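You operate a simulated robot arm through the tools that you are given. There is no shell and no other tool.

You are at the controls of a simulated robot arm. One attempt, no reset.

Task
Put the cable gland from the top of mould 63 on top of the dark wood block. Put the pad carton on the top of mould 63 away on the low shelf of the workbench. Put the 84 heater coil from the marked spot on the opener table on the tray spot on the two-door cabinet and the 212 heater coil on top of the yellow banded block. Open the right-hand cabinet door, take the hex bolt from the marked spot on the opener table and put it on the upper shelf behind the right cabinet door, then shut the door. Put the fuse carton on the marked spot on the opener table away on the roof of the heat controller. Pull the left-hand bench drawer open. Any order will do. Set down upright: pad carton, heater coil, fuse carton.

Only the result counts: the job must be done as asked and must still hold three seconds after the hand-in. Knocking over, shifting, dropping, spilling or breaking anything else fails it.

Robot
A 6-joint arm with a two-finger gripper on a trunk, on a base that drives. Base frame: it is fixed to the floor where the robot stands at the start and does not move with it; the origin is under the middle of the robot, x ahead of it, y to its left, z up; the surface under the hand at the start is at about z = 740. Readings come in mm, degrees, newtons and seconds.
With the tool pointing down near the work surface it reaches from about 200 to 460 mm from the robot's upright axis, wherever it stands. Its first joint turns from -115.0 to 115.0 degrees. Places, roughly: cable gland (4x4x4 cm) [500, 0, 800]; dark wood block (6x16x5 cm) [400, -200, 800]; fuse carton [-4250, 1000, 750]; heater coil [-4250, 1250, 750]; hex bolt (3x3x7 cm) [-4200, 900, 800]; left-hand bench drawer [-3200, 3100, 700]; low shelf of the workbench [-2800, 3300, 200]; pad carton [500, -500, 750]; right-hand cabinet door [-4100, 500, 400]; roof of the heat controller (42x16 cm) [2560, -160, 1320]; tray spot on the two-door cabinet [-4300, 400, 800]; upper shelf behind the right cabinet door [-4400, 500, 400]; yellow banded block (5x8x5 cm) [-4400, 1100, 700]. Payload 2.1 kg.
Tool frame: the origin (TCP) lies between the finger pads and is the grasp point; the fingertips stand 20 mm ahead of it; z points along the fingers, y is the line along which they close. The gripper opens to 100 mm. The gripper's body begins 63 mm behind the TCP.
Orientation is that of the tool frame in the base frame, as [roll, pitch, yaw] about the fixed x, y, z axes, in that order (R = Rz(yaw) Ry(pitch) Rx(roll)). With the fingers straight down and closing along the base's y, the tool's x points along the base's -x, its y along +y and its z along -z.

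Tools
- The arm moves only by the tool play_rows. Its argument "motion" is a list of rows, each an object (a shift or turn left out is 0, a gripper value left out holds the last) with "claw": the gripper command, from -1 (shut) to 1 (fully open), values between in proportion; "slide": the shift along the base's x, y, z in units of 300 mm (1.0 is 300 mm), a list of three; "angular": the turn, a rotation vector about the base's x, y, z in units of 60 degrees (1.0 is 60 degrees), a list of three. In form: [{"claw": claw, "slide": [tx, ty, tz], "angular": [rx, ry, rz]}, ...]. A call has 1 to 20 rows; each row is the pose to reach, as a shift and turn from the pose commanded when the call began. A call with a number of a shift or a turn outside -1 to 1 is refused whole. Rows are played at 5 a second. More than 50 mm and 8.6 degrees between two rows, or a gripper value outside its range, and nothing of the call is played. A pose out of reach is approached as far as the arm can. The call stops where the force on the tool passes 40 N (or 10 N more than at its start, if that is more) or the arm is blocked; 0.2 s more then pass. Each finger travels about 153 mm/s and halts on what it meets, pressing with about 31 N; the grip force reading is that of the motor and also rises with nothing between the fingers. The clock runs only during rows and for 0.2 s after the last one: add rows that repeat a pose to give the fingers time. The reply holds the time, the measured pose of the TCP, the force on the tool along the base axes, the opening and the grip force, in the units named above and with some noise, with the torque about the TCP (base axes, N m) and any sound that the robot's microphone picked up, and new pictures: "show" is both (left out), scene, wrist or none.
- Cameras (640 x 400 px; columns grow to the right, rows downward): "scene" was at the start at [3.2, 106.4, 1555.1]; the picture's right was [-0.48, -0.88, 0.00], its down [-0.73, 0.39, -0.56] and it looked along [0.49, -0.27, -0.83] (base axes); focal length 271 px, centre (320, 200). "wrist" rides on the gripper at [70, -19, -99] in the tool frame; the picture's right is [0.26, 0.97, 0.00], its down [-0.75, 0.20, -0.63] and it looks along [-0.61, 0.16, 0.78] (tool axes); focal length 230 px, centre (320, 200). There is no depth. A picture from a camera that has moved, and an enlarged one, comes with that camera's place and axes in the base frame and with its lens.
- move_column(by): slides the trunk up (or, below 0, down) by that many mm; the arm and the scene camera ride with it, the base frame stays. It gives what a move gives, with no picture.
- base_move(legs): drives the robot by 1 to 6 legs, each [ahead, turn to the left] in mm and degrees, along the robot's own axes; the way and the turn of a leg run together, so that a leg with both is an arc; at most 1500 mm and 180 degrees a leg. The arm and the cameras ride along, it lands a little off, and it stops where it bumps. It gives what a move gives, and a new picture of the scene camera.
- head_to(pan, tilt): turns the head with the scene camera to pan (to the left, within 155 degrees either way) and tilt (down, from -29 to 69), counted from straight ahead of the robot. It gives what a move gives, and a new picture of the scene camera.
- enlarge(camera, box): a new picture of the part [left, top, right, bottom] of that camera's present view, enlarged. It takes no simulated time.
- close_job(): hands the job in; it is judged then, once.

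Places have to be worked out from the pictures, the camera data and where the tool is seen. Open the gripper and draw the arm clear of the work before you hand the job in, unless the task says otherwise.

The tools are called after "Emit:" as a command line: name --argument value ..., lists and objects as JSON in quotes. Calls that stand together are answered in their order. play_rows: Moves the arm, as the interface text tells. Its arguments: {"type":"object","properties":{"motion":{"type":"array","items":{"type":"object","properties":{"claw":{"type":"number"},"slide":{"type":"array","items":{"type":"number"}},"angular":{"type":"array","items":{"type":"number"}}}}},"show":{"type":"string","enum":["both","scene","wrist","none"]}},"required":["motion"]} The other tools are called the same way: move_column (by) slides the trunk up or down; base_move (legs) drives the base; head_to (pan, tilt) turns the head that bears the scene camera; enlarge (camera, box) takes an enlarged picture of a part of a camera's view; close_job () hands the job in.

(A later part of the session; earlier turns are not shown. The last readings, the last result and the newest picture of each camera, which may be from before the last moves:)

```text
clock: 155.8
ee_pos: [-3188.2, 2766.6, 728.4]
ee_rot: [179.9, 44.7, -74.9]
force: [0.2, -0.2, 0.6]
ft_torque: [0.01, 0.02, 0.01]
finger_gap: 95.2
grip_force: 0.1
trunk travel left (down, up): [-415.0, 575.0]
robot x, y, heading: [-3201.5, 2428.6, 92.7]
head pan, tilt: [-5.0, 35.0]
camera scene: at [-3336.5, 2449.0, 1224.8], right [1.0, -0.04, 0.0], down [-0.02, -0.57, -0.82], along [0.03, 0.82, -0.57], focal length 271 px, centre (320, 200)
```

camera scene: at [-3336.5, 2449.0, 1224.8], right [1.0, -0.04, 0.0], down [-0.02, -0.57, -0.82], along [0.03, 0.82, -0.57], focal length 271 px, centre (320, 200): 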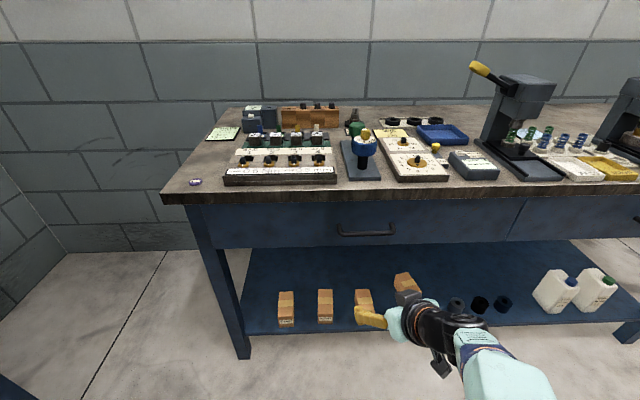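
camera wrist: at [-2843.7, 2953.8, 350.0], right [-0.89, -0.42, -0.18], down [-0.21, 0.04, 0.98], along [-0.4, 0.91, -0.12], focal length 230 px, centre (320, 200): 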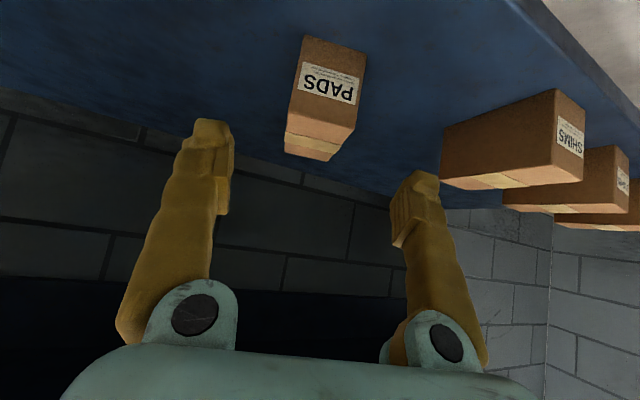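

Robot is squarely in front of the handle. I level the tool to horizontal facing the bench while moving to about 90 mm before the handle.

Emit:
play_rows --motion '[{"slide": [0, 0.05, 0.02], "angular": [0.1065, 0.014, -0.0339]}, {"slide": [0, 0.1, 0.04], "angular": [0.213, 0.028, -0.0677]}, {"slide": [-0.01, 0.16, 0.06], "angular": [0.3195, 0.042, -0.1016]}, {"slide": [-0.01, 0.22, 0.08], "angular": [0.426, 0.056, -0.1354]}, {"slide": [-0.02, 0.28, 0.09], "angular": [0.5325, 0.07, -0.1693]}, {"slide": [-0.03, 0.33, 0.1], "angular": [0.639, 0.084, -0.2031]}, {"slide": [-0.03, 0.377, 0.1], "angular": [0.7455, 0.098, -0.237]}, {"slide": [-0.03, 0.377, 0.1], "angular": [0.7455, 0.098, -0.237]}]' --show "both"

```text
clock: 157.6
ee_pos: [-3166.9, 2878.0, 800.3]
ee_rot: [114.7, 87.6, -154.4]
force: [-0.7, -0.3, -1.2]
ft_torque: [0.01, -0.01, 0.0]
finger_gap: 94.9
grip_force: 0.0
out of reach, approached as far as the arm can: row 1, 2, 3, 4, 5, 6, 7, 8
trunk travel left (down, up): [-415.0, 575.0]
robot x, y, heading: [-3204.6, 2425.7, 92.7]
head pan, tilt: [-5.0, 35.0]
camera scene: at [-3336.4, 2448.9, 1224.8], right [1.0, -0.04, 0.0], down [-0.02, -0.57, -0.82], along [0.03, 0.82, -0.57], focal length 271 px, centre (320, 200)
camera wrist: at [-3148.6, 2778.1, 731.5], right [-0.98, -0.02, -0.22], down [-0.16, -0.62, 0.77], along [-0.15, 0.79, 0.6], focal length 230 px, centre (320, 200)
```

scene: 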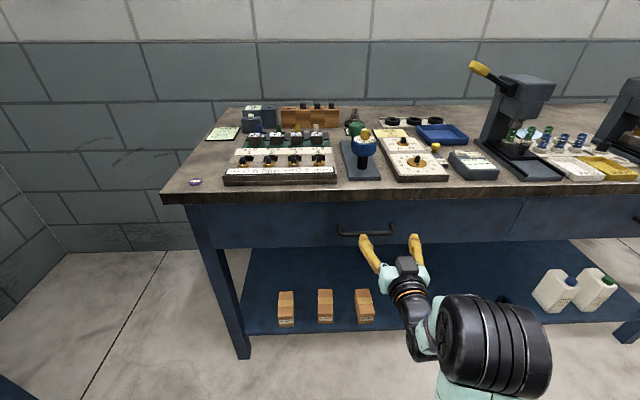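
wrist: 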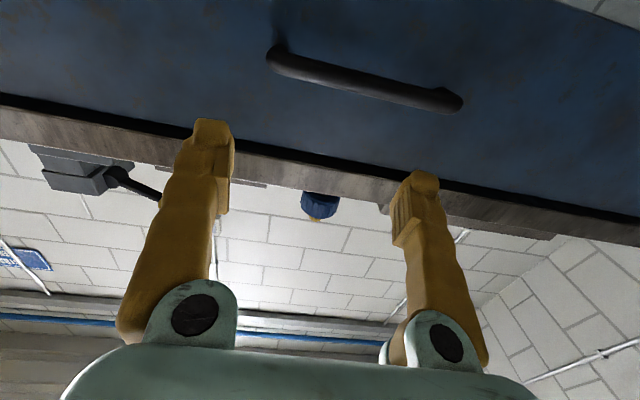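

The arm is too folded for this pose (TCP stopped at z 800). I back the base 150 mm so the arm can extend, then re-command.

Emit:
base_move --legs '[[-150, -2.5]]'

Emit:
play_rows --motion '[{"slide": [0, 0, 0]}, {"slide": [0, 0, 0]}]' --show "none"

```text
clock: 159.0
ee_pos: [-3143.0, 2726.0, 800.0]
ee_rot: [115.7, 87.5, -156.0]
force: [0.0, -0.7, -0.4]
ft_torque: [0.0, -0.02, -0.03]
finger_gap: 94.8
grip_force: 0.1
trunk travel left (down, up): [-415.0, 575.0]
robot x, y, heading: [-3200.1, 2275.3, 90.4]
head pan, tilt: [-5.0, 35.0]
camera scene: at [-3331.3, 2303.4, 1224.8], right [1.0, -0.08, 0.0], down [-0.05, -0.57, -0.82], along [0.07, 0.82, -0.57], focal length 271 px, centre (320, 200)
```

scene: 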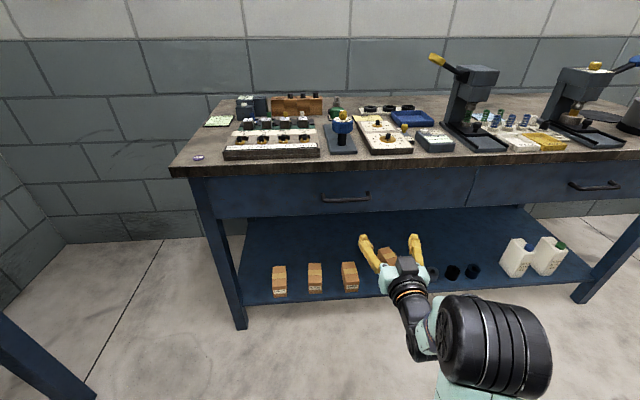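

```text
clock: 159.6
ee_pos: [-3142.6, 2725.9, 800.8]
ee_rot: [116.6, 87.4, -155.1]
force: [-1.1, -0.1, 0.9]
ft_torque: [0.03, 0.01, -0.01]
finger_gap: 94.9
grip_force: 0.1
trunk travel left (down, up): [-415.0, 575.0]
robot x, y, heading: [-3196.9, 2279.0, 90.3]
head pan, tilt: [-5.0, 35.0]
```

I now move in front of the handle line and roll the gripper toward closing vertically (about +y), first 56°.

Emit:
play_rows --motion '[{"slide": [-0.025, 0.035, -0.017], "angular": [0, 0.133, 0]}, {"slide": [-0.05, 0.07, -0.034], "angular": [0, 0.266, 0]}, {"slide": [-0.077, 0.105, -0.051], "angular": [0, 0.4, 0]}, {"slide": [-0.103, 0.14, -0.068], "angular": [0, 0.533, 0]}, {"slide": [-0.13, 0.175, -0.085], "angular": [0, 0.666, 0]}, {"slide": [-0.155, 0.21, -0.1], "angular": [0, 0.8, 0]}, {"slide": [-0.18, 0.25, -0.12], "angular": [0, 0.933, 0]}, {"slide": [-0.18, 0.25, -0.12], "angular": [0, 0.933, 0]}]' --show "both"

```text
clock: 161.4
ee_pos: [-3142.2, 2795.4, 770.8]
ee_rot: [92.4, 31.5, -178.3]
force: [0.6, -0.1, 0.2]
ft_torque: [0.02, -0.02, -0.01]
finger_gap: 95.2
grip_force: 0.1
out of reach, approached as far as the arm can: row 1, 2, 3, 4, 5, 6, 7, 8
trunk travel left (down, up): [-415.0, 575.0]
robot x, y, heading: [-3203.4, 2280.9, 90.4]
head pan, tilt: [-5.0, 35.0]
camera scene: at [-3331.3, 2304.0, 1224.8], right [1.0, -0.08, 0.0], down [-0.05, -0.57, -0.82], along [0.07, 0.82, -0.57], focal length 271 px, centre (320, 200)
camera wrist: at [-3190.4, 2694.2, 720.9], right [-0.73, 0.02, 0.69], down [0.54, -0.61, 0.59], along [0.43, 0.8, 0.43], focal length 230 px, centre (320, 200)
```

scene: 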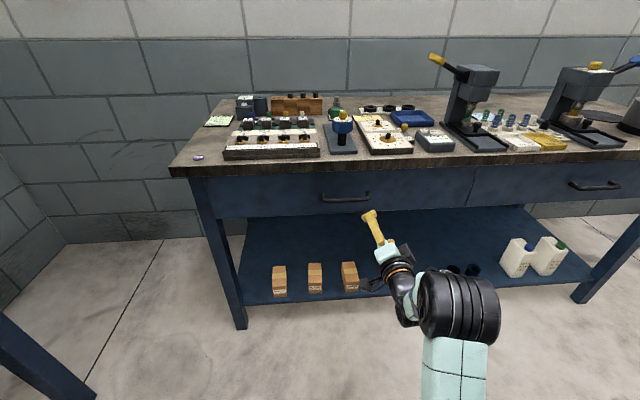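
wrist: 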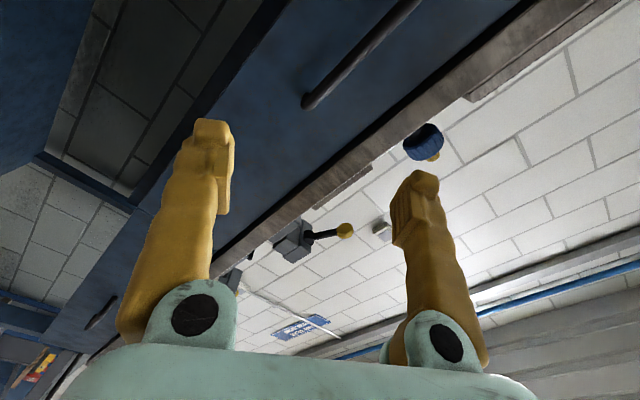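

The wrist seems limited when the forearm points steeply down; I lower the column 200 mm so the forearm comes more level, then raise the hand back.

Emit:
move_column --by -200

Emit:
play_rows --motion '[{"slide": [0, 0, 0.15]}, {"slide": [0, 0, 0.3]}, {"slide": [0, 0, 0.45]}, {"slide": [0, 0, 0.6]}, {"slide": [0, 0, 0.66]}, {"slide": [0, 0, 0.66]}]' --show "scene"

```text
clock: 163.6
ee_pos: [-3141.4, 2794.1, 570.2]
ee_rot: [92.3, 31.7, -178.4]
force: [0.4, 0.0, 0.6]
ft_torque: [0.0, 0.0, -0.02]
finger_gap: 95.3
grip_force: 0.1
trunk travel left (down, up): [-215.0, 775.0]
robot x, y, heading: [-3200.4, 2274.6, 90.2]
head pan, tilt: [-5.0, 35.0]
```

```text
clock: 165.0
ee_pos: [-3143.4, 2796.4, 768.6]
ee_rot: [92.3, 31.8, -178.2]
force: [0.4, 0.4, 0.3]
ft_torque: [0.01, 0.0, 0.0]
finger_gap: 95.1
grip_force: 0.0
trunk travel left (down, up): [-215.0, 775.0]
robot x, y, heading: [-3202.8, 2278.3, 90.3]
head pan, tilt: [-5.0, 35.0]
camera scene: at [-3331.3, 2304.0, 1024.8], right [1.0, -0.08, 0.0], down [-0.05, -0.57, -0.82], along [0.07, 0.82, -0.57], focal length 271 px, centre (320, 200)
```

scene: 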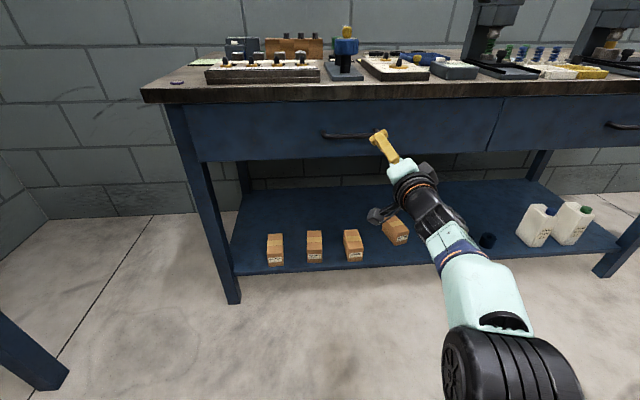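

In reach now. I finish the roll (~32°) and shift left to the handle's centre, staying ~150 mm in front.

Emit:
play_rows --motion '[{"slide": [-0.045, 0, 0], "angular": [-0.005, 0.132, 0.005]}, {"slide": [-0.09, 0, 0], "angular": [-0.01, 0.264, 0.01]}, {"slide": [-0.135, 0, 0], "angular": [-0.02, 0.396, 0.02]}, {"slide": [-0.18, 0, 0], "angular": [-0.03, 0.528, 0.03]}, {"slide": [-0.18, 0, 0], "angular": [-0.03, 0.528, 0.03]}]' --show "both"

```text
clock: 166.2
ee_pos: [-3196.7, 2794.3, 768.5]
ee_rot: [92.6, -0.1, -176.3]
force: [-0.2, 0.0, -0.6]
ft_torque: [-0.01, 0.02, -0.02]
finger_gap: 95.0
grip_force: 0.0
trunk travel left (down, up): [-215.0, 775.0]
robot x, y, heading: [-3200.9, 2274.6, 90.4]
head pan, tilt: [-5.0, 35.0]
camera scene: at [-3331.3, 2304.0, 1024.8], right [1.0, -0.08, 0.0], down [-0.05, -0.57, -0.82], along [0.07, 0.82, -0.57], focal length 271 px, centre (320, 200)
camera wrist: at [-3259.7, 2691.1, 754.3], right [-0.26, 0.03, 0.97], down [0.79, -0.57, 0.23], along [0.56, 0.82, 0.13], focal length 230 px, centre (320, 200)
```

scene: 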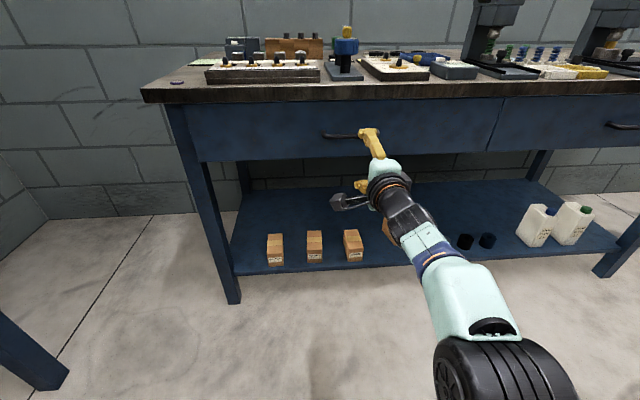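
wrist: 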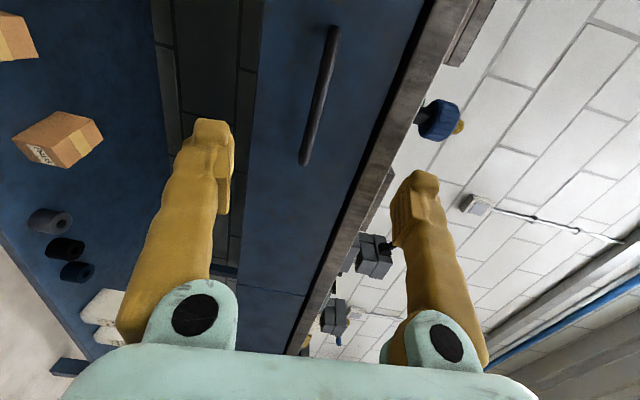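

The bar is at z≈760.5, y≈2970, from x≈-3270 to -3118. I straighten the tool, lower 8 mm and slide the open fingers over the bar.

Emit:
play_rows --motion '[{"slide": [0.005, 0.1, -0.02], "angular": [0.043, 0, -0.062]}, {"slide": [0.005, 0.22, -0.027], "angular": [0.043, 0, -0.062]}, {"slide": [0.005, 0.34, -0.027], "angular": [0.043, 0, -0.062]}, {"slide": [0.005, 0.44, -0.027], "angular": [0.043, 0, -0.062]}, {"slide": [0.005, 0.52, -0.027], "angular": [0.043, 0, -0.062]}, {"slide": [0.005, 0.56, -0.027], "angular": [0.043, 0, -0.062]}, {"slide": [0.005, 0.56, -0.027], "angular": [0.043, 0, -0.062]}]' --show "both"

```text
clock: 167.8
ee_pos: [-3208.0, 2942.3, 744.1]
ee_rot: [90.0, 0.2, 179.7]
force: [0.2, 0.6, 0.1]
ft_torque: [-0.01, 0.0, 0.0]
finger_gap: 95.0
grip_force: 0.0
out of reach, approached as far as the arm can: row 1, 2, 4, 5, 6, 7
trunk travel left (down, up): [-215.0, 775.0]
robot x, y, heading: [-3202.3, 2273.9, 90.5]
head pan, tilt: [-5.0, 35.0]
camera scene: at [-3331.3, 2304.2, 1024.8], right [1.0, -0.08, 0.0], down [-0.05, -0.57, -0.82], along [0.07, 0.82, -0.57], focal length 271 px, centre (320, 200)
camera wrist: at [-3277.3, 2842.7, 724.8], right [-0.26, 0.0, 0.97], down [0.75, -0.63, 0.2], along [0.61, 0.77, 0.16], focal length 230 px, centre (320, 200)
```

scene: 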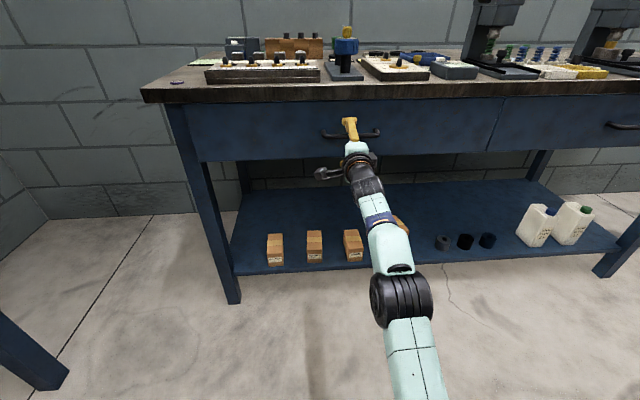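
wrist: 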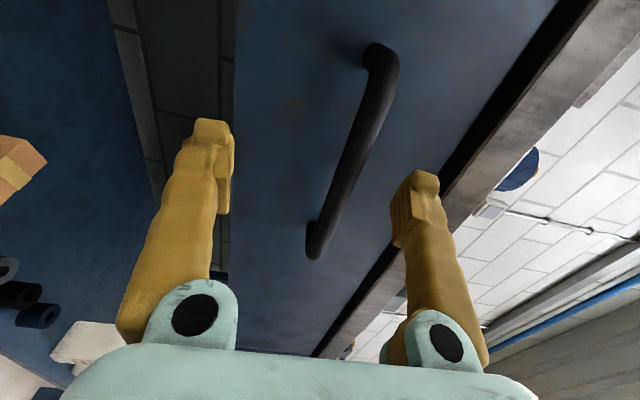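

Reach is maxed, so I draw the hand back ~90 mm, drive the base 90 mm nearer, then go in again.

Emit:
play_rows --motion '[{"slide": [0, -0.12, 0]}, {"slide": [0, -0.22, 0]}, {"slide": [0, -0.3, 0]}, {"slide": [0, -0.3, 0]}]' --show "none"

Emit:
base_move --legs '[[90, 0]]'

```text
clock: 168.8
ee_pos: [-3183.6, 2854.1, 754.2]
ee_rot: [90.3, 0.1, -179.4]
force: [0.3, 0.0, 0.3]
ft_torque: [0.03, 0.0, 0.0]
finger_gap: 95.2
grip_force: 0.1
out of reach, approached as far as the arm can: row 1, 2, 3, 4
trunk travel left (down, up): [-215.0, 775.0]
robot x, y, heading: [-3198.5, 2281.5, 90.5]
head pan, tilt: [-5.0, 35.0]
```

```text
clock: 169.9
ee_pos: [-3184.3, 2941.8, 754.5]
ee_rot: [90.3, 0.1, -179.4]
force: [1.1, 0.2, -1.1]
ft_torque: [0.0, 0.0, 0.0]
finger_gap: 95.2
grip_force: 0.0
trunk travel left (down, up): [-215.0, 775.0]
robot x, y, heading: [-3203.9, 2365.9, 90.2]
head pan, tilt: [-5.0, 35.0]
camera scene: at [-3331.7, 2392.6, 1024.8], right [1.0, -0.08, 0.0], down [-0.05, -0.57, -0.82], along [0.07, 0.82, -0.57], focal length 271 px, centre (320, 200)
```

scene: 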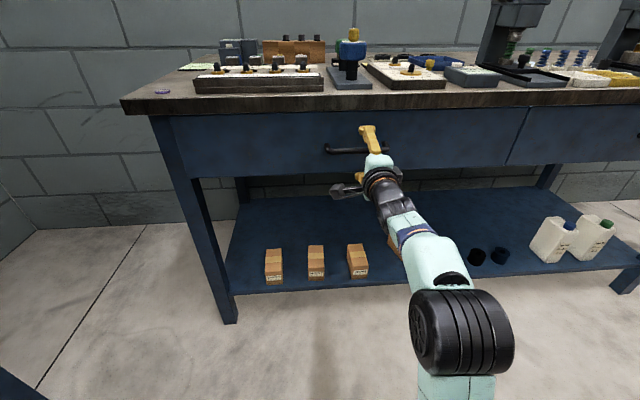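

Emit:
play_rows --motion '[{"slide": [0, 0.02, 0.01]}, {"slide": [0, 0.05, 0.018]}, {"slide": [0, 0.075, 0.018]}, {"slide": [0, 0.075, 0.018]}]' --show "wrist"

```text
clock: 170.9
ee_pos: [-3184.9, 2963.7, 759.1]
ee_rot: [90.4, 0.1, -179.5]
force: [-0.3, 0.0, 0.0]
ft_torque: [0.0, -0.03, 0.01]
finger_gap: 95.0
grip_force: 0.1
trunk travel left (down, up): [-215.0, 775.0]
robot x, y, heading: [-3201.8, 2364.6, 90.0]
head pan, tilt: [-5.0, 35.0]
camera wrist: at [-3252.9, 2864.2, 740.5], right [-0.26, 0.0, 0.97], down [0.76, -0.62, 0.21], along [0.6, 0.78, 0.16], focal length 230 px, centre (320, 200)
```

wrist: 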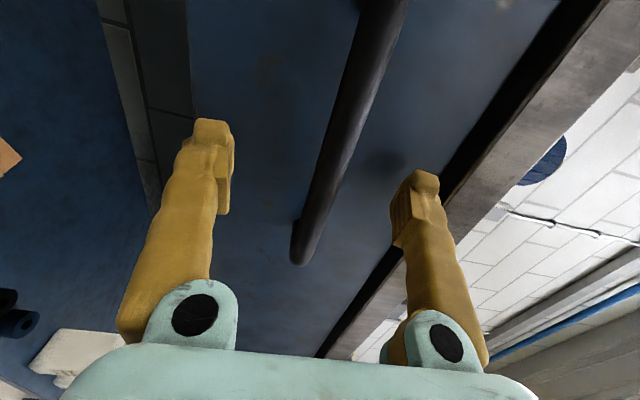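

The bar lies between the fingers. Closing on it.

Emit:
play_rows --motion '[{"claw": -0.5}, {"claw": -1}, {"claw": -1}, {"claw": -1}]' --show "wrist"

```text
clock: 171.9
ee_pos: [-3182.8, 2964.0, 759.4]
ee_rot: [90.2, 0.1, -179.3]
force: [1.0, 2.2, 4.5]
ft_torque: [-0.02, 0.08, 0.01]
finger_gap: 6.0
grip_force: 31.9
trunk travel left (down, up): [-215.0, 775.0]
robot x, y, heading: [-3202.3, 2362.1, 90.5]
head pan, tilt: [-5.0, 35.0]
camera wrist: at [-3252.9, 2863.9, 741.0], right [-0.26, 0.0, 0.97], down [0.76, -0.62, 0.2], along [0.6, 0.78, 0.16], focal length 230 px, centre (320, 200)
```

wrist: 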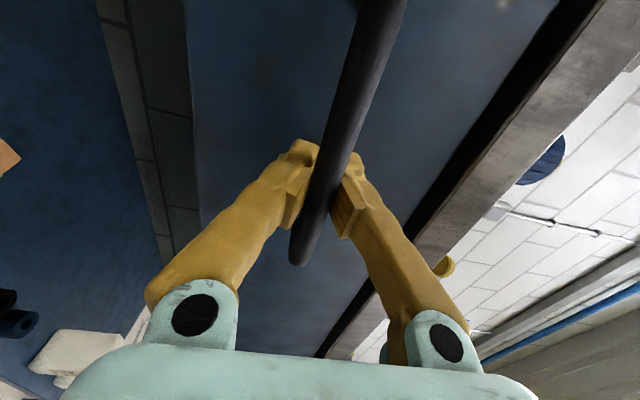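

Gripped with a 6 mm gap. I try a pull of ~45 mm and check whether the drawer follows.

Emit:
play_rows --motion '[{"slide": [0, -0.03, 0]}, {"slide": [0, -0.07, 0]}, {"slide": [0, -0.11, 0]}, {"slide": [0, -0.15, 0]}, {"slide": [0, -0.15, 0]}]' --show "both"

```text
clock: 173.1
ee_pos: [-3184.0, 2917.9, 760.2]
ee_rot: [90.4, 0.1, -179.4]
force: [0.6, -1.3, 1.7]
ft_torque: [-0.01, 0.04, -0.01]
finger_gap: 5.9
grip_force: 31.9
trunk travel left (down, up): [-215.0, 775.0]
robot x, y, heading: [-3199.5, 2368.0, 90.1]
head pan, tilt: [-5.0, 35.0]
camera scene: at [-3331.7, 2391.9, 1024.8], right [1.0, -0.08, 0.0], down [-0.05, -0.57, -0.82], along [0.07, 0.82, -0.57], focal length 271 px, centre (320, 200)
camera wrist: at [-3252.9, 2818.5, 741.1], right [-0.26, 0.0, 0.97], down [0.76, -0.62, 0.2], along [0.6, 0.78, 0.16], focal length 230 px, centre (320, 200)
```

scene: 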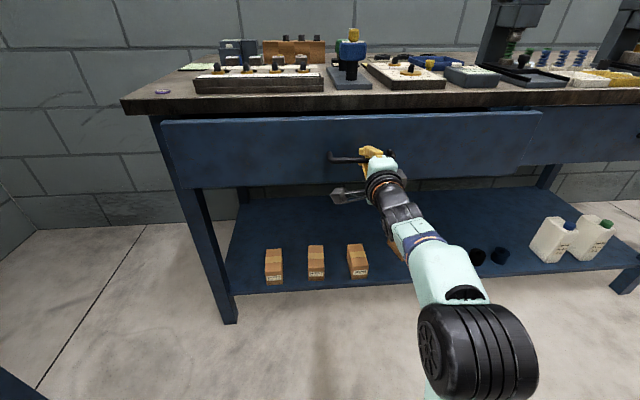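
wrist: 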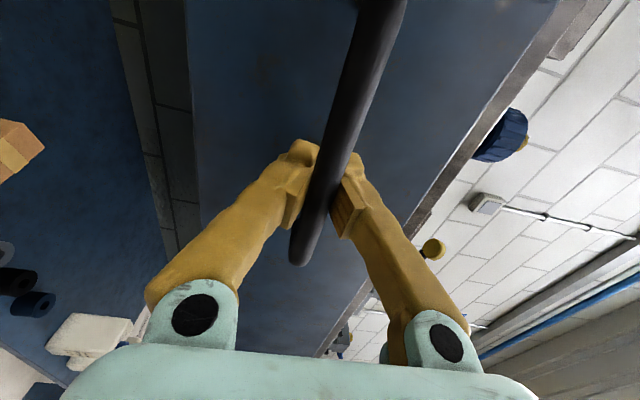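

The drawer follows. I continue pulling by backing the base slowly.

Emit:
base_move --legs '[[-150, 0]]'

```text
clock: 174.5
ee_pos: [-3184.3, 2767.8, 759.9]
ee_rot: [90.3, 0.3, -179.5]
force: [-15.5, -2.2, -0.6]
ft_torque: [-0.02, 0.19, 0.43]
finger_gap: 5.8
grip_force: 32.1
trunk travel left (down, up): [-215.0, 775.0]
robot x, y, heading: [-3199.7, 2216.3, 90.3]
head pan, tilt: [-5.0, 35.0]
camera scene: at [-3334.2, 2240.9, 1024.3], right [1.0, -0.08, 0.0], down [-0.05, -0.57, -0.82], along [0.07, 0.82, -0.57], focal length 271 px, centre (320, 200)
```

scene: 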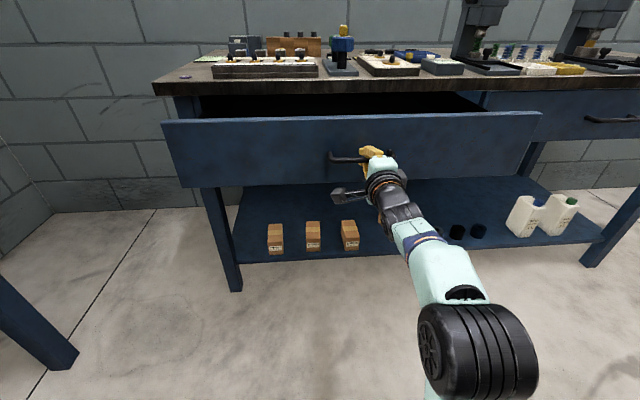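

Open about 196 mm; a further pull of 80 mm to be sure.

Emit:
base_move --legs '[[-80, 0]]'

```text
clock: 175.5
ee_pos: [-3183.6, 2687.1, 759.8]
ee_rot: [90.3, 0.3, -179.4]
force: [-9.8, -2.5, 0.1]
ft_torque: [0.0, 0.14, -0.17]
finger_gap: 5.9
grip_force: 31.1
trunk travel left (down, up): [-215.0, 775.0]
robot x, y, heading: [-3196.7, 2134.2, 90.6]
head pan, tilt: [-5.0, 35.0]
camera scene: at [-3332.9, 2160.4, 1024.5], right [1.0, -0.08, 0.0], down [-0.05, -0.57, -0.82], along [0.07, 0.82, -0.57], focal length 271 px, centre (320, 200)
```

scene: 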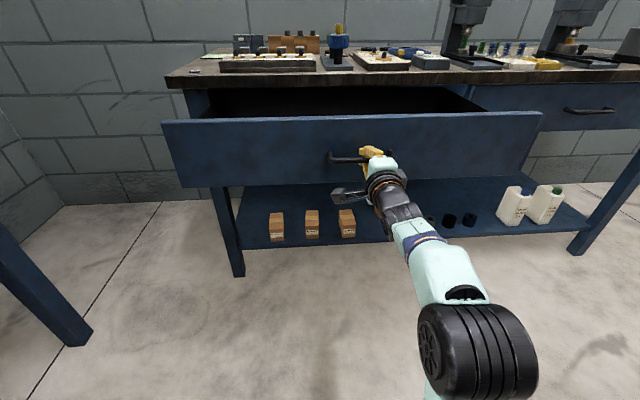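

Still following; another 80 mm.

Emit:
base_move --legs '[[-80, 0]]'

```text
clock: 176.4
ee_pos: [-3184.3, 2657.7, 760.0]
ee_rot: [90.2, 0.2, -179.4]
force: [-1.3, 1.3, -0.9]
ft_torque: [0.01, 0.14, -0.24]
finger_gap: 6.2
grip_force: 34.7
trunk travel left (down, up): [-215.0, 775.0]
robot x, y, heading: [-3203.9, 2101.8, 90.2]
head pan, tilt: [-5.0, 35.0]
stopped in leg 1: the force on the tool passed its limit at 150 N (the readings are from after the stop); the commanded pose is now the measured one
camera scene: at [-3331.0, 2131.7, 1024.8], right [1.0, -0.08, 0.0], down [-0.05, -0.57, -0.82], along [0.07, 0.82, -0.57], focal length 271 px, centre (320, 200)
```

scene: 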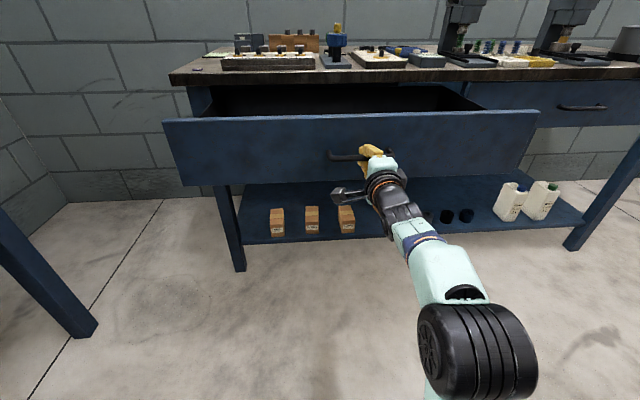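

Drawer is fully open (hit its stop at ~305 mm). I release the handle and back the base away.

Emit:
play_rows --motion '[{"claw": 0}, {"claw": 0.6}, {"claw": 0.6}]' --show "none"

Emit:
base_move --legs '[[-250, 0]]'

Emit:
head_to --pan 60 --tilt 20

```text
clock: 177.2
ee_pos: [-3183.9, 2657.6, 760.9]
ee_rot: [90.1, 0.2, -179.4]
force: [0.0, -0.1, 0.1]
ft_torque: [-0.02, -0.01, 0.0]
finger_gap: 80.3
grip_force: 0.0
trunk travel left (down, up): [-215.0, 775.0]
robot x, y, heading: [-3198.2, 2104.3, 90.1]
head pan, tilt: [-5.0, 35.0]
```

```text
clock: 178.9
ee_pos: [-3194.5, 2443.9, 761.9]
ee_rot: [89.9, 0.0, -178.3]
force: [-0.4, 0.4, 0.2]
ft_torque: [-0.01, -0.01, -0.04]
finger_gap: 80.2
grip_force: 0.1
trunk travel left (down, up): [-215.0, 775.0]
robot x, y, heading: [-3200.9, 1890.0, 91.1]
head pan, tilt: [-5.0, 35.0]
stopped in leg 1: the robot was blocked; the commanded pose is now the measured one
camera scene: at [-3334.2, 1915.3, 1024.8], right [1.0, -0.06, 0.0], down [-0.04, -0.57, -0.82], along [0.05, 0.82, -0.57], focal length 271 px, centre (320, 200)
```

scene: 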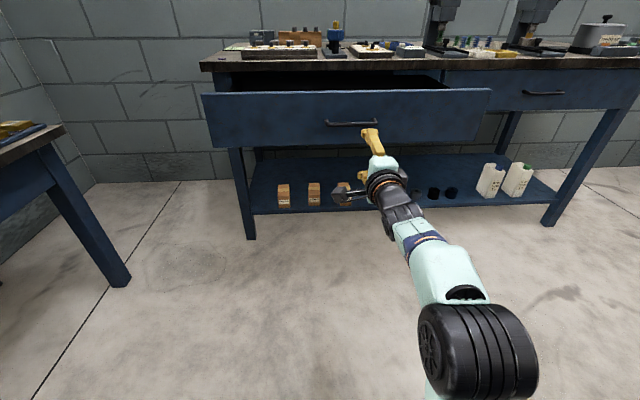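

```text
clock: 180.3
ee_pos: [-3196.0, 2444.8, 761.6]
ee_rot: [89.9, 0.1, -178.3]
force: [0.1, -0.6, 0.2]
ft_torque: [-0.01, 0.02, -0.02]
finger_gap: 79.9
grip_force: 0.1
trunk travel left (down, up): [-215.0, 775.0]
robot x, y, heading: [-3202.8, 1885.6, 91.2]
head pan, tilt: [60.0, 20.0]
camera scene: at [-3421.5, 1872.2, 1048.6], right [0.48, 0.88, 0.0], down [0.3, -0.16, -0.94], along [-0.82, 0.45, -0.34], focal length 271 px, centre (320, 200)
```

scene: 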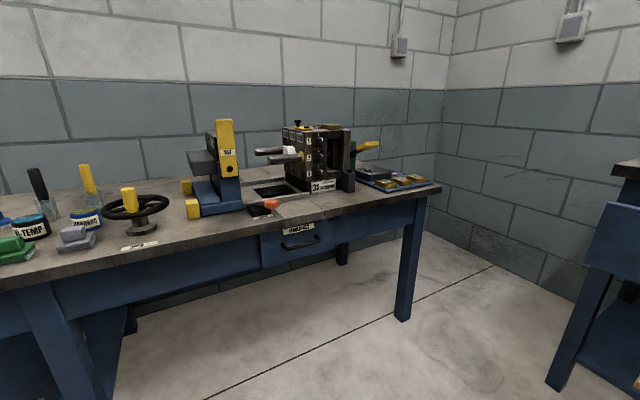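

The base was blocked from behind. I look back to see what is there.

Emit:
head_to --pan 150 --tilt 45

Emit:
head_to --pan -150 --tilt 45

```text
clock: 181.9
ee_pos: [-3195.4, 2445.6, 762.3]
ee_rot: [90.0, 0.1, -178.3]
force: [0.0, -0.1, 0.0]
ft_torque: [0.01, 0.01, 0.02]
finger_gap: 80.5
grip_force: 0.1
trunk travel left (down, up): [-215.0, 775.0]
robot x, y, heading: [-3200.7, 1889.4, 91.1]
head pan, tilt: [150.0, 45.0]
camera scene: at [-3378.9, 1756.1, 1010.0], right [-0.88, 0.48, 0.0], down [0.34, 0.62, -0.71], along [-0.34, -0.62, -0.71], focal length 271 px, centre (320, 200)
```

scene: 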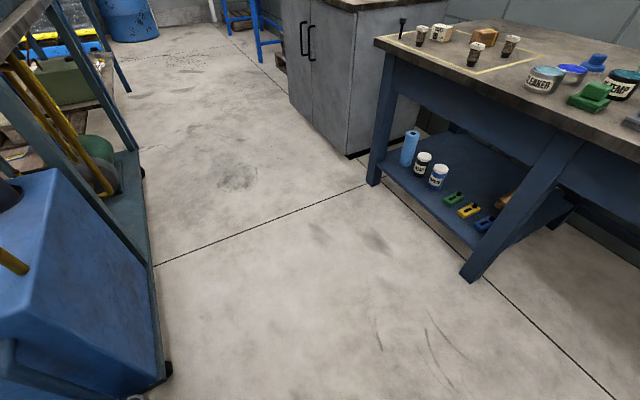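

```text
clock: 186.0
ee_pos: [-3196.3, 2445.1, 759.8]
ee_rot: [89.9, 0.1, -178.3]
force: [0.4, 0.2, -0.3]
ft_torque: [0.0, 0.01, -0.01]
finger_gap: 80.1
grip_force: 0.1
trunk travel left (down, up): [-215.0, 775.0]
robot x, y, heading: [-3203.4, 1889.6, 91.3]
head pan, tilt: [-150.0, 45.0]
camera scene: at [-3297.5, 1758.0, 1010.0], right [-0.85, -0.52, 0.0], down [-0.37, 0.6, -0.71], along [0.37, -0.6, -0.71], focal length 271 px, centre (320, 200)
```

scene: 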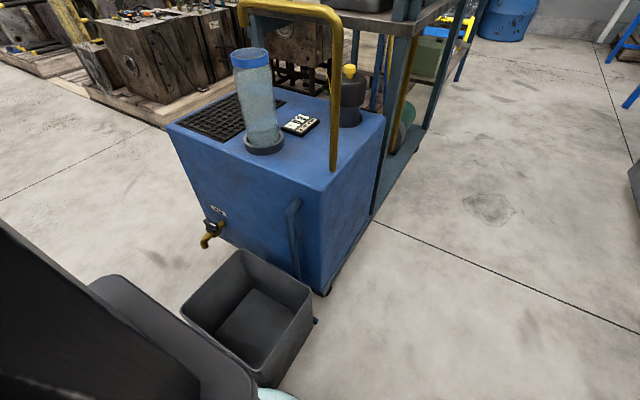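

I backed up to the black bin (it looks in place). I drive forward off it, and re-tuck the arm: first undo the roll.

Emit:
base_move --legs '[[70, 0]]'

Emit:
play_rows --motion '[{"slide": [0, -0.03, 0], "angular": [0, -0.133, 0]}, {"slide": [0, -0.06, 0], "angular": [0, -0.266, 0]}, {"slide": [0, -0.09, 0], "angular": [0, -0.4, 0]}, {"slide": [0, -0.12, 0], "angular": [0, -0.533, 0]}, {"slide": [0, -0.15, 0], "angular": [0, -0.666, 0]}, {"slide": [0, -0.15, 0], "angular": [0, -0.8, 0]}, {"slide": [0, -0.15, 0], "angular": [0, -0.933, 0]}, {"slide": [0, -0.15, 0], "angular": [0, -0.933, 0]}]' --show "none"

Emit:
play_rows --motion '[{"angular": [0, -0.133, 0]}, {"angular": [0, -0.266, 0]}, {"angular": [0, -0.4, 0]}, {"angular": [0, -0.567, 0]}, {"angular": [0, -0.567, 0]}]' --show "none"

```text
clock: 187.0
ee_pos: [-3198.2, 2514.1, 762.2]
ee_rot: [90.0, 0.2, -178.1]
force: [0.5, 0.5, -0.1]
ft_torque: [-0.02, -0.01, 0.05]
finger_gap: 80.1
grip_force: 0.1
trunk travel left (down, up): [-215.0, 775.0]
robot x, y, heading: [-3204.5, 1960.3, 91.5]
head pan, tilt: [-150.0, 45.0]
camera scene: at [-3299.1, 1827.5, 1010.0], right [-0.85, -0.52, 0.0], down [-0.37, 0.6, -0.71], along [0.37, -0.6, -0.71], focal length 271 px, centre (320, 200)
```

scene: 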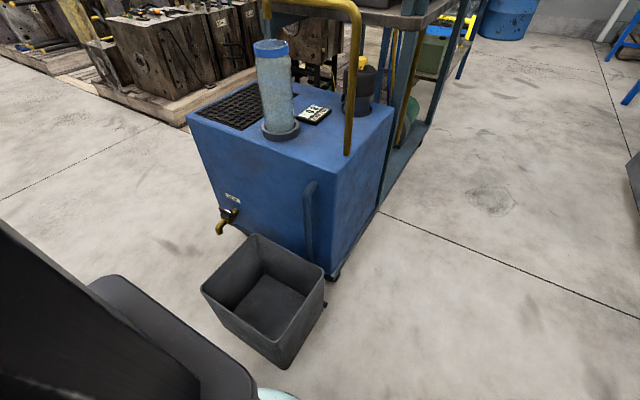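

```text
clock: 188.8
ee_pos: [-3198.2, 2470.0, 762.3]
ee_rot: [92.6, 56.2, -176.5]
force: [1.0, 0.1, 0.9]
ft_torque: [0.02, 0.01, 0.02]
finger_gap: 79.9
grip_force: 0.1
trunk travel left (down, up): [-215.0, 775.0]
robot x, y, heading: [-3206.2, 1963.8, 91.4]
head pan, tilt: [-150.0, 45.0]
```

```text
refused: row 4 steps farther than a row can; nothing moved
```

Emit:
play_rows --motion '[{"angular": [0, -0.14, 0]}, {"angular": [0, -0.28, 0]}, {"angular": [0, -0.42, 0]}, {"angular": [0, -0.56, 0]}, {"angular": [0, -0.56, 0]}]' --show "none"

Emit:
move_column --by 300

Emit:
play_rows --motion '[{"slide": [0, -0.04, 0], "angular": [-0.14, 0, 0]}, {"slide": [0, -0.1, 0], "angular": [-0.28, 0, 0]}, {"slide": [0, -0.16, 0], "angular": [-0.42, 0, 0]}, {"slide": [0, -0.22, 0], "angular": [-0.56, 0, 0]}, {"slide": [0, -0.28, 0], "angular": [-0.7, 0, 0]}, {"slide": [0, -0.34, 0], "angular": [-0.84, 0, 0]}, {"slide": [0, -0.4, 0], "angular": [-0.98, 0, 0]}, {"slide": [0, -0.4, 0], "angular": [-0.98, 0, 0]}]' --show "none"

```text
clock: 190.0
ee_pos: [-3192.7, 2469.5, 763.1]
ee_rot: [174.4, 88.1, -95.0]
force: [-0.5, 0.4, -0.6]
ft_torque: [0.0, -0.01, 0.0]
finger_gap: 80.1
grip_force: 0.1
out of reach, approached as far as the arm can: row 3, 4, 5
trunk travel left (down, up): [-215.0, 775.0]
robot x, y, heading: [-3202.7, 1958.9, 91.4]
head pan, tilt: [-150.0, 45.0]
```

```text
clock: 193.0
ee_pos: [-3193.4, 2470.6, 1062.8]
ee_rot: [170.8, 88.1, -98.7]
force: [0.7, 0.2, 0.2]
ft_torque: [-0.01, -0.03, 0.0]
finger_gap: 80.0
grip_force: 0.1
trunk travel left (down, up): [-515.0, 475.0]
robot x, y, heading: [-3204.2, 1958.3, 91.7]
head pan, tilt: [-150.0, 45.0]
```

```text
clock: 194.8
ee_pos: [-3192.4, 2342.2, 1051.4]
ee_rot: [179.4, 29.1, -90.4]
force: [0.9, 0.2, -0.3]
ft_torque: [-0.06, 0.01, 0.01]
finger_gap: 80.1
grip_force: 0.0
out of reach, approached as far as the arm can: row 1, 2, 3, 7, 8
trunk travel left (down, up): [-515.0, 475.0]
robot x, y, heading: [-3203.0, 1958.6, 91.5]
head pan, tilt: [-150.0, 45.0]
```

Emit:
play_rows --motion '[{"slide": [0, -0.08, 0], "angular": [-0.12, 0, 0]}, {"slide": [0, -0.16, 0], "angular": [-0.24, 0, 0]}, {"slide": [0, -0.24, 0], "angular": [-0.36, 0, 0]}, {"slide": [0, -0.3, 0], "angular": [-0.483, 0, 0]}, {"slide": [0, -0.3, 0], "angular": [-0.483, 0, 0]}]' --show "none"

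Emit:
base_move --legs '[[0, 150]]'

Emit:
head_to --pan -40 --tilt 30

```text
clock: 196.0
ee_pos: [-3194.2, 2237.6, 990.0]
ee_rot: [179.5, 0.5, -90.3]
force: [-0.4, 0.6, 0.1]
ft_torque: [-0.02, -0.01, 0.0]
finger_gap: 80.0
grip_force: 0.0
out of reach, approached as far as the arm can: row 1, 2, 3, 4, 5
trunk travel left (down, up): [-515.0, 475.0]
robot x, y, heading: [-3205.6, 1958.7, 91.4]
head pan, tilt: [-150.0, 45.0]
```

```text
clock: 202.6
ee_pos: [-3353.8, 1725.0, 989.9]
ee_rot: [179.6, 0.4, 59.3]
force: [0.4, -0.5, 0.3]
ft_torque: [0.0, 0.04, 0.01]
finger_gap: 80.0
grip_force: 0.1
trunk travel left (down, up): [-515.0, 475.0]
robot x, y, heading: [-3203.7, 1959.9, -119.0]
head pan, tilt: [-150.0, 45.0]
camera scene: at [-3053.2, 2026.3, 1310.0], right [1.0, 0.02, 0.0], down [0.01, -0.71, -0.71], along [-0.01, 0.71, -0.71], focal length 271 px, centre (320, 200)
```

scene: 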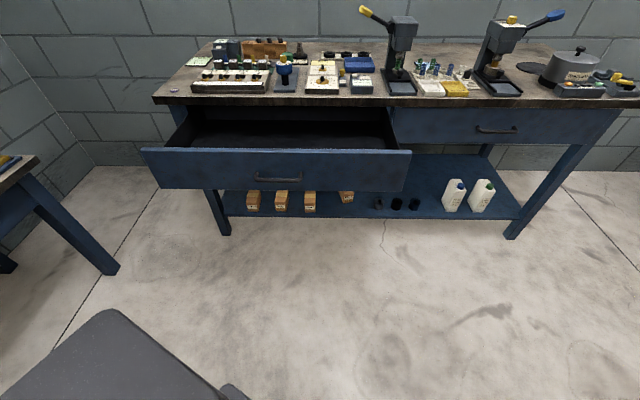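

```text
clock: 204.5
ee_pos: [-3354.3, 1724.6, 988.8]
ee_rot: [179.5, 0.5, 59.3]
force: [-0.8, -0.8, 1.5]
ft_torque: [0.01, -0.03, 0.02]
finger_gap: 79.7
grip_force: 0.1
trunk travel left (down, up): [-515.0, 475.0]
robot x, y, heading: [-3207.8, 1959.0, -118.9]
head pan, tilt: [-40.0, 30.0]
camera scene: at [-3136.2, 1912.6, 1332.6], right [-0.36, 0.93, 0.0], down [0.47, 0.18, -0.87], along [-0.81, -0.31, -0.5], focal length 271 px, centre (320, 200)
```

scene: 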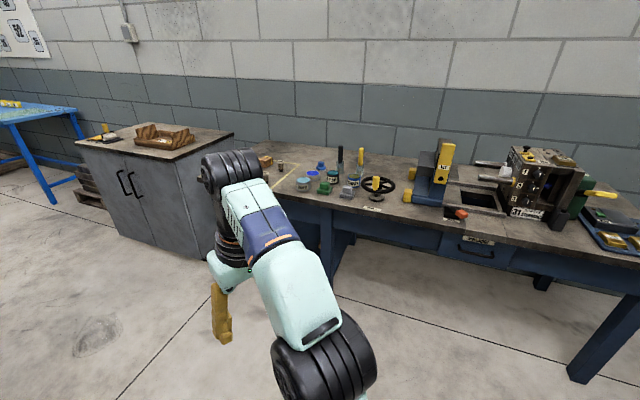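

The bench and open drawer look right. Opener table and cabinet lie ahead; I drive to about (-3650,1170) and face the table.

Emit:
base_move --legs '[[900, 0], [0, -60]]'

Emit:
head_to --pan 15 --tilt 35

```text
clock: 206.6
ee_pos: [-3424.3, 1556.5, 987.8]
ee_rot: [179.6, 0.5, 63.3]
force: [0.7, 1.4, -0.1]
ft_torque: [0.02, -0.03, 0.0]
finger_gap: 80.1
grip_force: 0.1
trunk travel left (down, up): [-515.0, 475.0]
robot x, y, heading: [-3295.9, 1804.4, -104.5]
head pan, tilt: [-40.0, 30.0]
stopped in leg 1: the robot was blocked; the commanded pose is now the measured one
camera scene: at [-3218.8, 1773.4, 1332.6], right [-0.58, 0.82, 0.0], down [0.41, 0.29, -0.87], along [-0.71, -0.5, -0.5], focal length 271 px, centre (320, 200)
```

scene: 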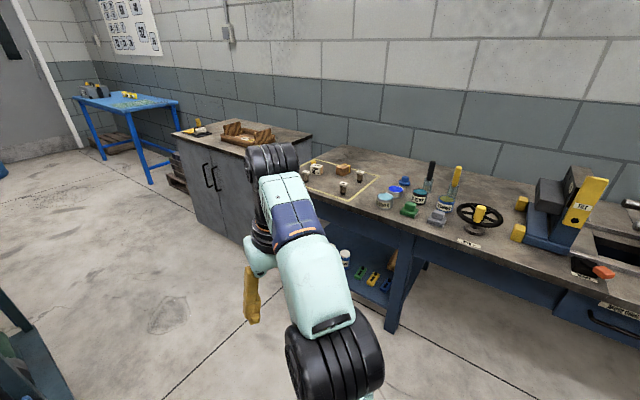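

```text
clock: 207.8
ee_pos: [-3423.8, 1556.6, 990.2]
ee_rot: [179.6, 0.5, 63.6]
force: [-0.7, 0.6, 0.0]
ft_torque: [0.04, 0.02, 0.0]
finger_gap: 79.9
grip_force: 0.0
trunk travel left (down, up): [-515.0, 475.0]
robot x, y, heading: [-3301.8, 1800.6, -104.8]
head pan, tilt: [15.0, 35.0]
camera scene: at [-3143.7, 1737.9, 1324.8], right [-1.0, -0.01, 0.0], down [0.0, 0.57, -0.82], along [0.0, -0.82, -0.57], focal length 271 px, centre (320, 200)
```

scene: 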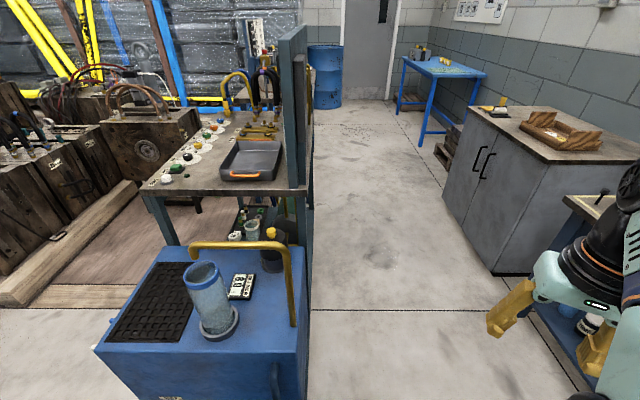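

Blocked again while my heading got twisted left: my front-left touched the bin. I look at it.

Emit:
head_to --pan 50 --tilt 65

Emit:
head_to --pan -20 --tilt 68

```text
clock: 208.9
ee_pos: [-3424.8, 1556.2, 988.1]
ee_rot: [179.6, 0.5, 63.5]
force: [-0.2, 0.3, 0.3]
ft_torque: [-0.05, 0.02, -0.03]
finger_gap: 80.0
grip_force: 0.1
trunk travel left (down, up): [-515.0, 475.0]
robot x, y, heading: [-3295.6, 1806.0, -104.6]
head pan, tilt: [50.0, 65.0]
camera scene: at [-3109.1, 1776.4, 1285.0], right [-0.82, -0.58, 0.0], down [-0.52, 0.74, -0.42], along [0.24, -0.35, -0.91], focal length 271 px, centre (320, 200)
```

scene: 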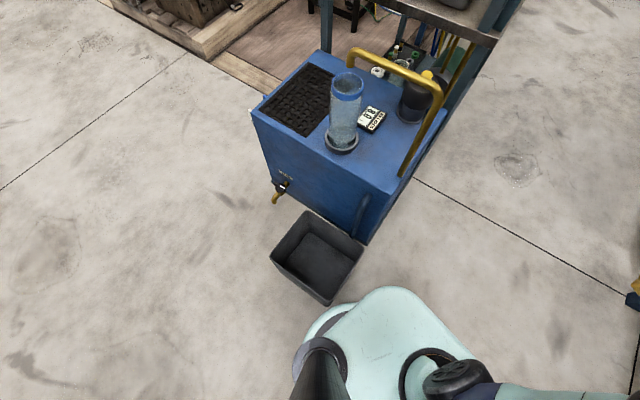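

```text
clock: 210.3
ee_pos: [-3424.0, 1556.2, 988.5]
ee_rot: [179.5, 0.6, 63.5]
force: [-0.9, 0.4, 0.4]
ft_torque: [-0.01, -0.02, 0.03]
finger_gap: 80.1
grip_force: 0.1
trunk travel left (down, up): [-515.0, 475.0]
robot x, y, heading: [-3294.5, 1803.5, -104.5]
head pan, tilt: [-20.0, 68.0]
camera scene: at [-3176.4, 1779.1, 1281.9], right [-0.82, 0.57, 0.0], down [0.53, 0.76, -0.37], along [-0.21, -0.31, -0.93], focal length 271 px, centre (320, 200)
```

scene: 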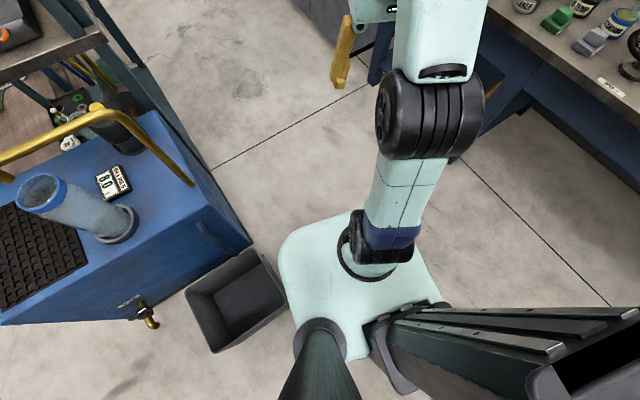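

The bin is fixed where it was (rim x −3085…−2804, y 1445…1690) and my left side touches its corner. I back off, turn away from it and go around.

Emit:
base_move --legs '[[-150, 0], [0, -55], [440, 0]]'

```text
clock: 216.4
ee_pos: [-3947.3, 1777.6, 988.6]
ee_rot: [179.6, 0.5, 7.1]
force: [0.4, 0.1, -0.4]
ft_torque: [0.01, 0.01, -0.01]
finger_gap: 79.8
grip_force: 0.0
trunk travel left (down, up): [-515.0, 475.0]
robot x, y, heading: [-3671.3, 1805.8, -160.8]
head pan, tilt: [-20.0, 68.0]
camera scene: at [-3624.2, 1696.7, 1281.9], right [0.02, 1.0, 0.0], down [0.93, -0.01, -0.37], along [-0.37, 0.01, -0.93], focal length 271 px, centre (320, 200)
```

scene: 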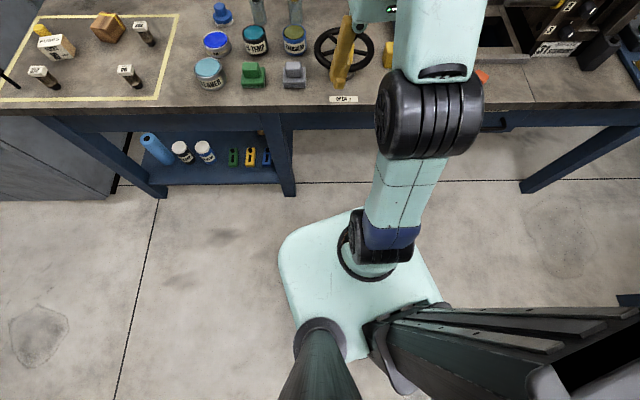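

Clear. I now turn to run along the table and stop in front of the marked spot.

Emit:
base_move --legs '[[0, 69], [640, 0], [0, -88]]'

Emit:
head_to --pan -10 --tilt 45

```text
clock: 226.7
ee_pos: [-3968.8, 1240.0, 989.3]
ee_rot: [179.7, 0.5, -12.2]
force: [0.3, -0.2, -0.4]
ft_torque: [0.04, -0.04, -0.04]
finger_gap: 80.0
grip_force: 0.1
trunk travel left (down, up): [-515.0, 475.0]
robot x, y, heading: [-3698.1, 1180.5, 179.6]
head pan, tilt: [-20.0, 68.0]
camera scene: at [-3691.0, 1057.6, 1281.9], right [0.35, 0.94, 0.0], down [0.87, -0.32, -0.37], along [-0.35, 0.13, -0.93], focal length 271 px, centre (320, 200)
```

scene: 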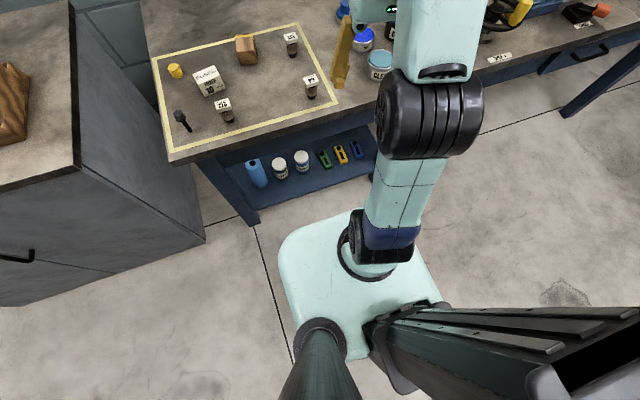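

```text
clock: 227.5
ee_pos: [-3968.4, 1240.8, 989.2]
ee_rot: [179.6, 0.5, -12.2]
force: [-0.3, -0.4, 0.3]
ft_torque: [0.01, 0.02, 0.02]
finger_gap: 79.8
grip_force: 0.0
trunk travel left (down, up): [-515.0, 475.0]
robot x, y, heading: [-3698.9, 1175.6, 179.6]
head pan, tilt: [-10.0, 45.0]
camera scene: at [-3717.6, 1052.4, 1309.9], right [0.18, 0.98, 0.0], down [0.7, -0.13, -0.71], along [-0.7, 0.13, -0.71], focal length 271 px, centre (320, 200)
```

scene: 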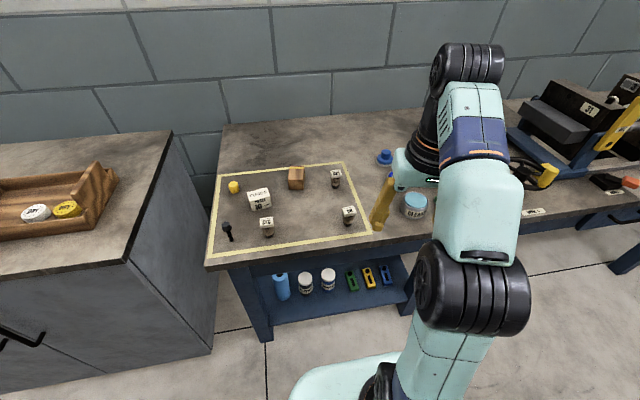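

Emit:
enlarge --camera "scene" --box '[200, 140, 392, 260]'

Emit:
enlarge --camera "scene" --box '[0, 120, 220, 260]'

```text
3.33 times, centred on (296, 200) of scene
camera zoom: at [-3717.6, 1052.4, 1309.9], right [0.18, 0.98, 0.0], down [0.7, -0.13, -0.71], along [-0.7, 0.13, -0.71], focal length 902 px, centre (400, 200)
```

zoom: 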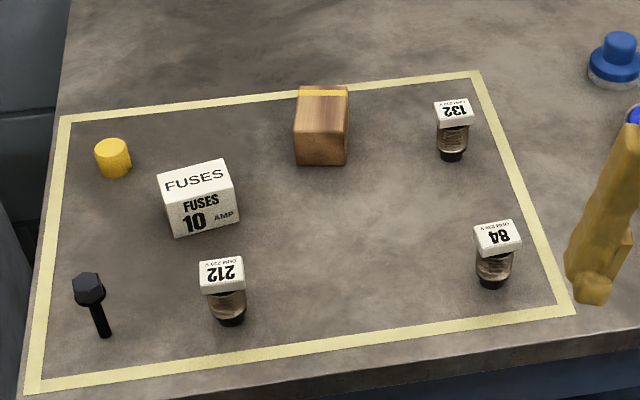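

```text
2.86 times, centred on (110, 190) of scene
camera zoom: at [-3717.6, 1052.4, 1309.9], right [0.18, 0.98, 0.0], down [0.7, -0.13, -0.71], along [-0.7, 0.13, -0.71], focal length 773 px, centre (920, 229)
```

zoom: 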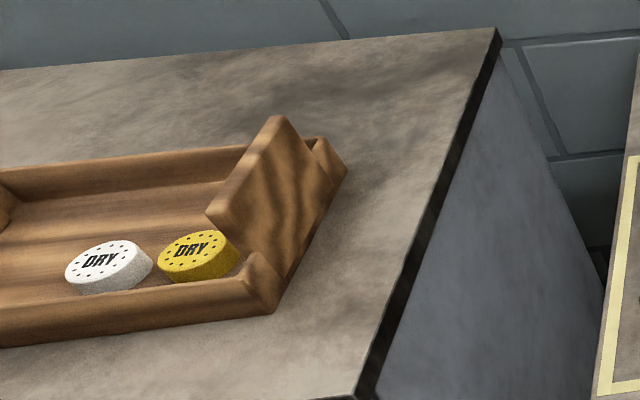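

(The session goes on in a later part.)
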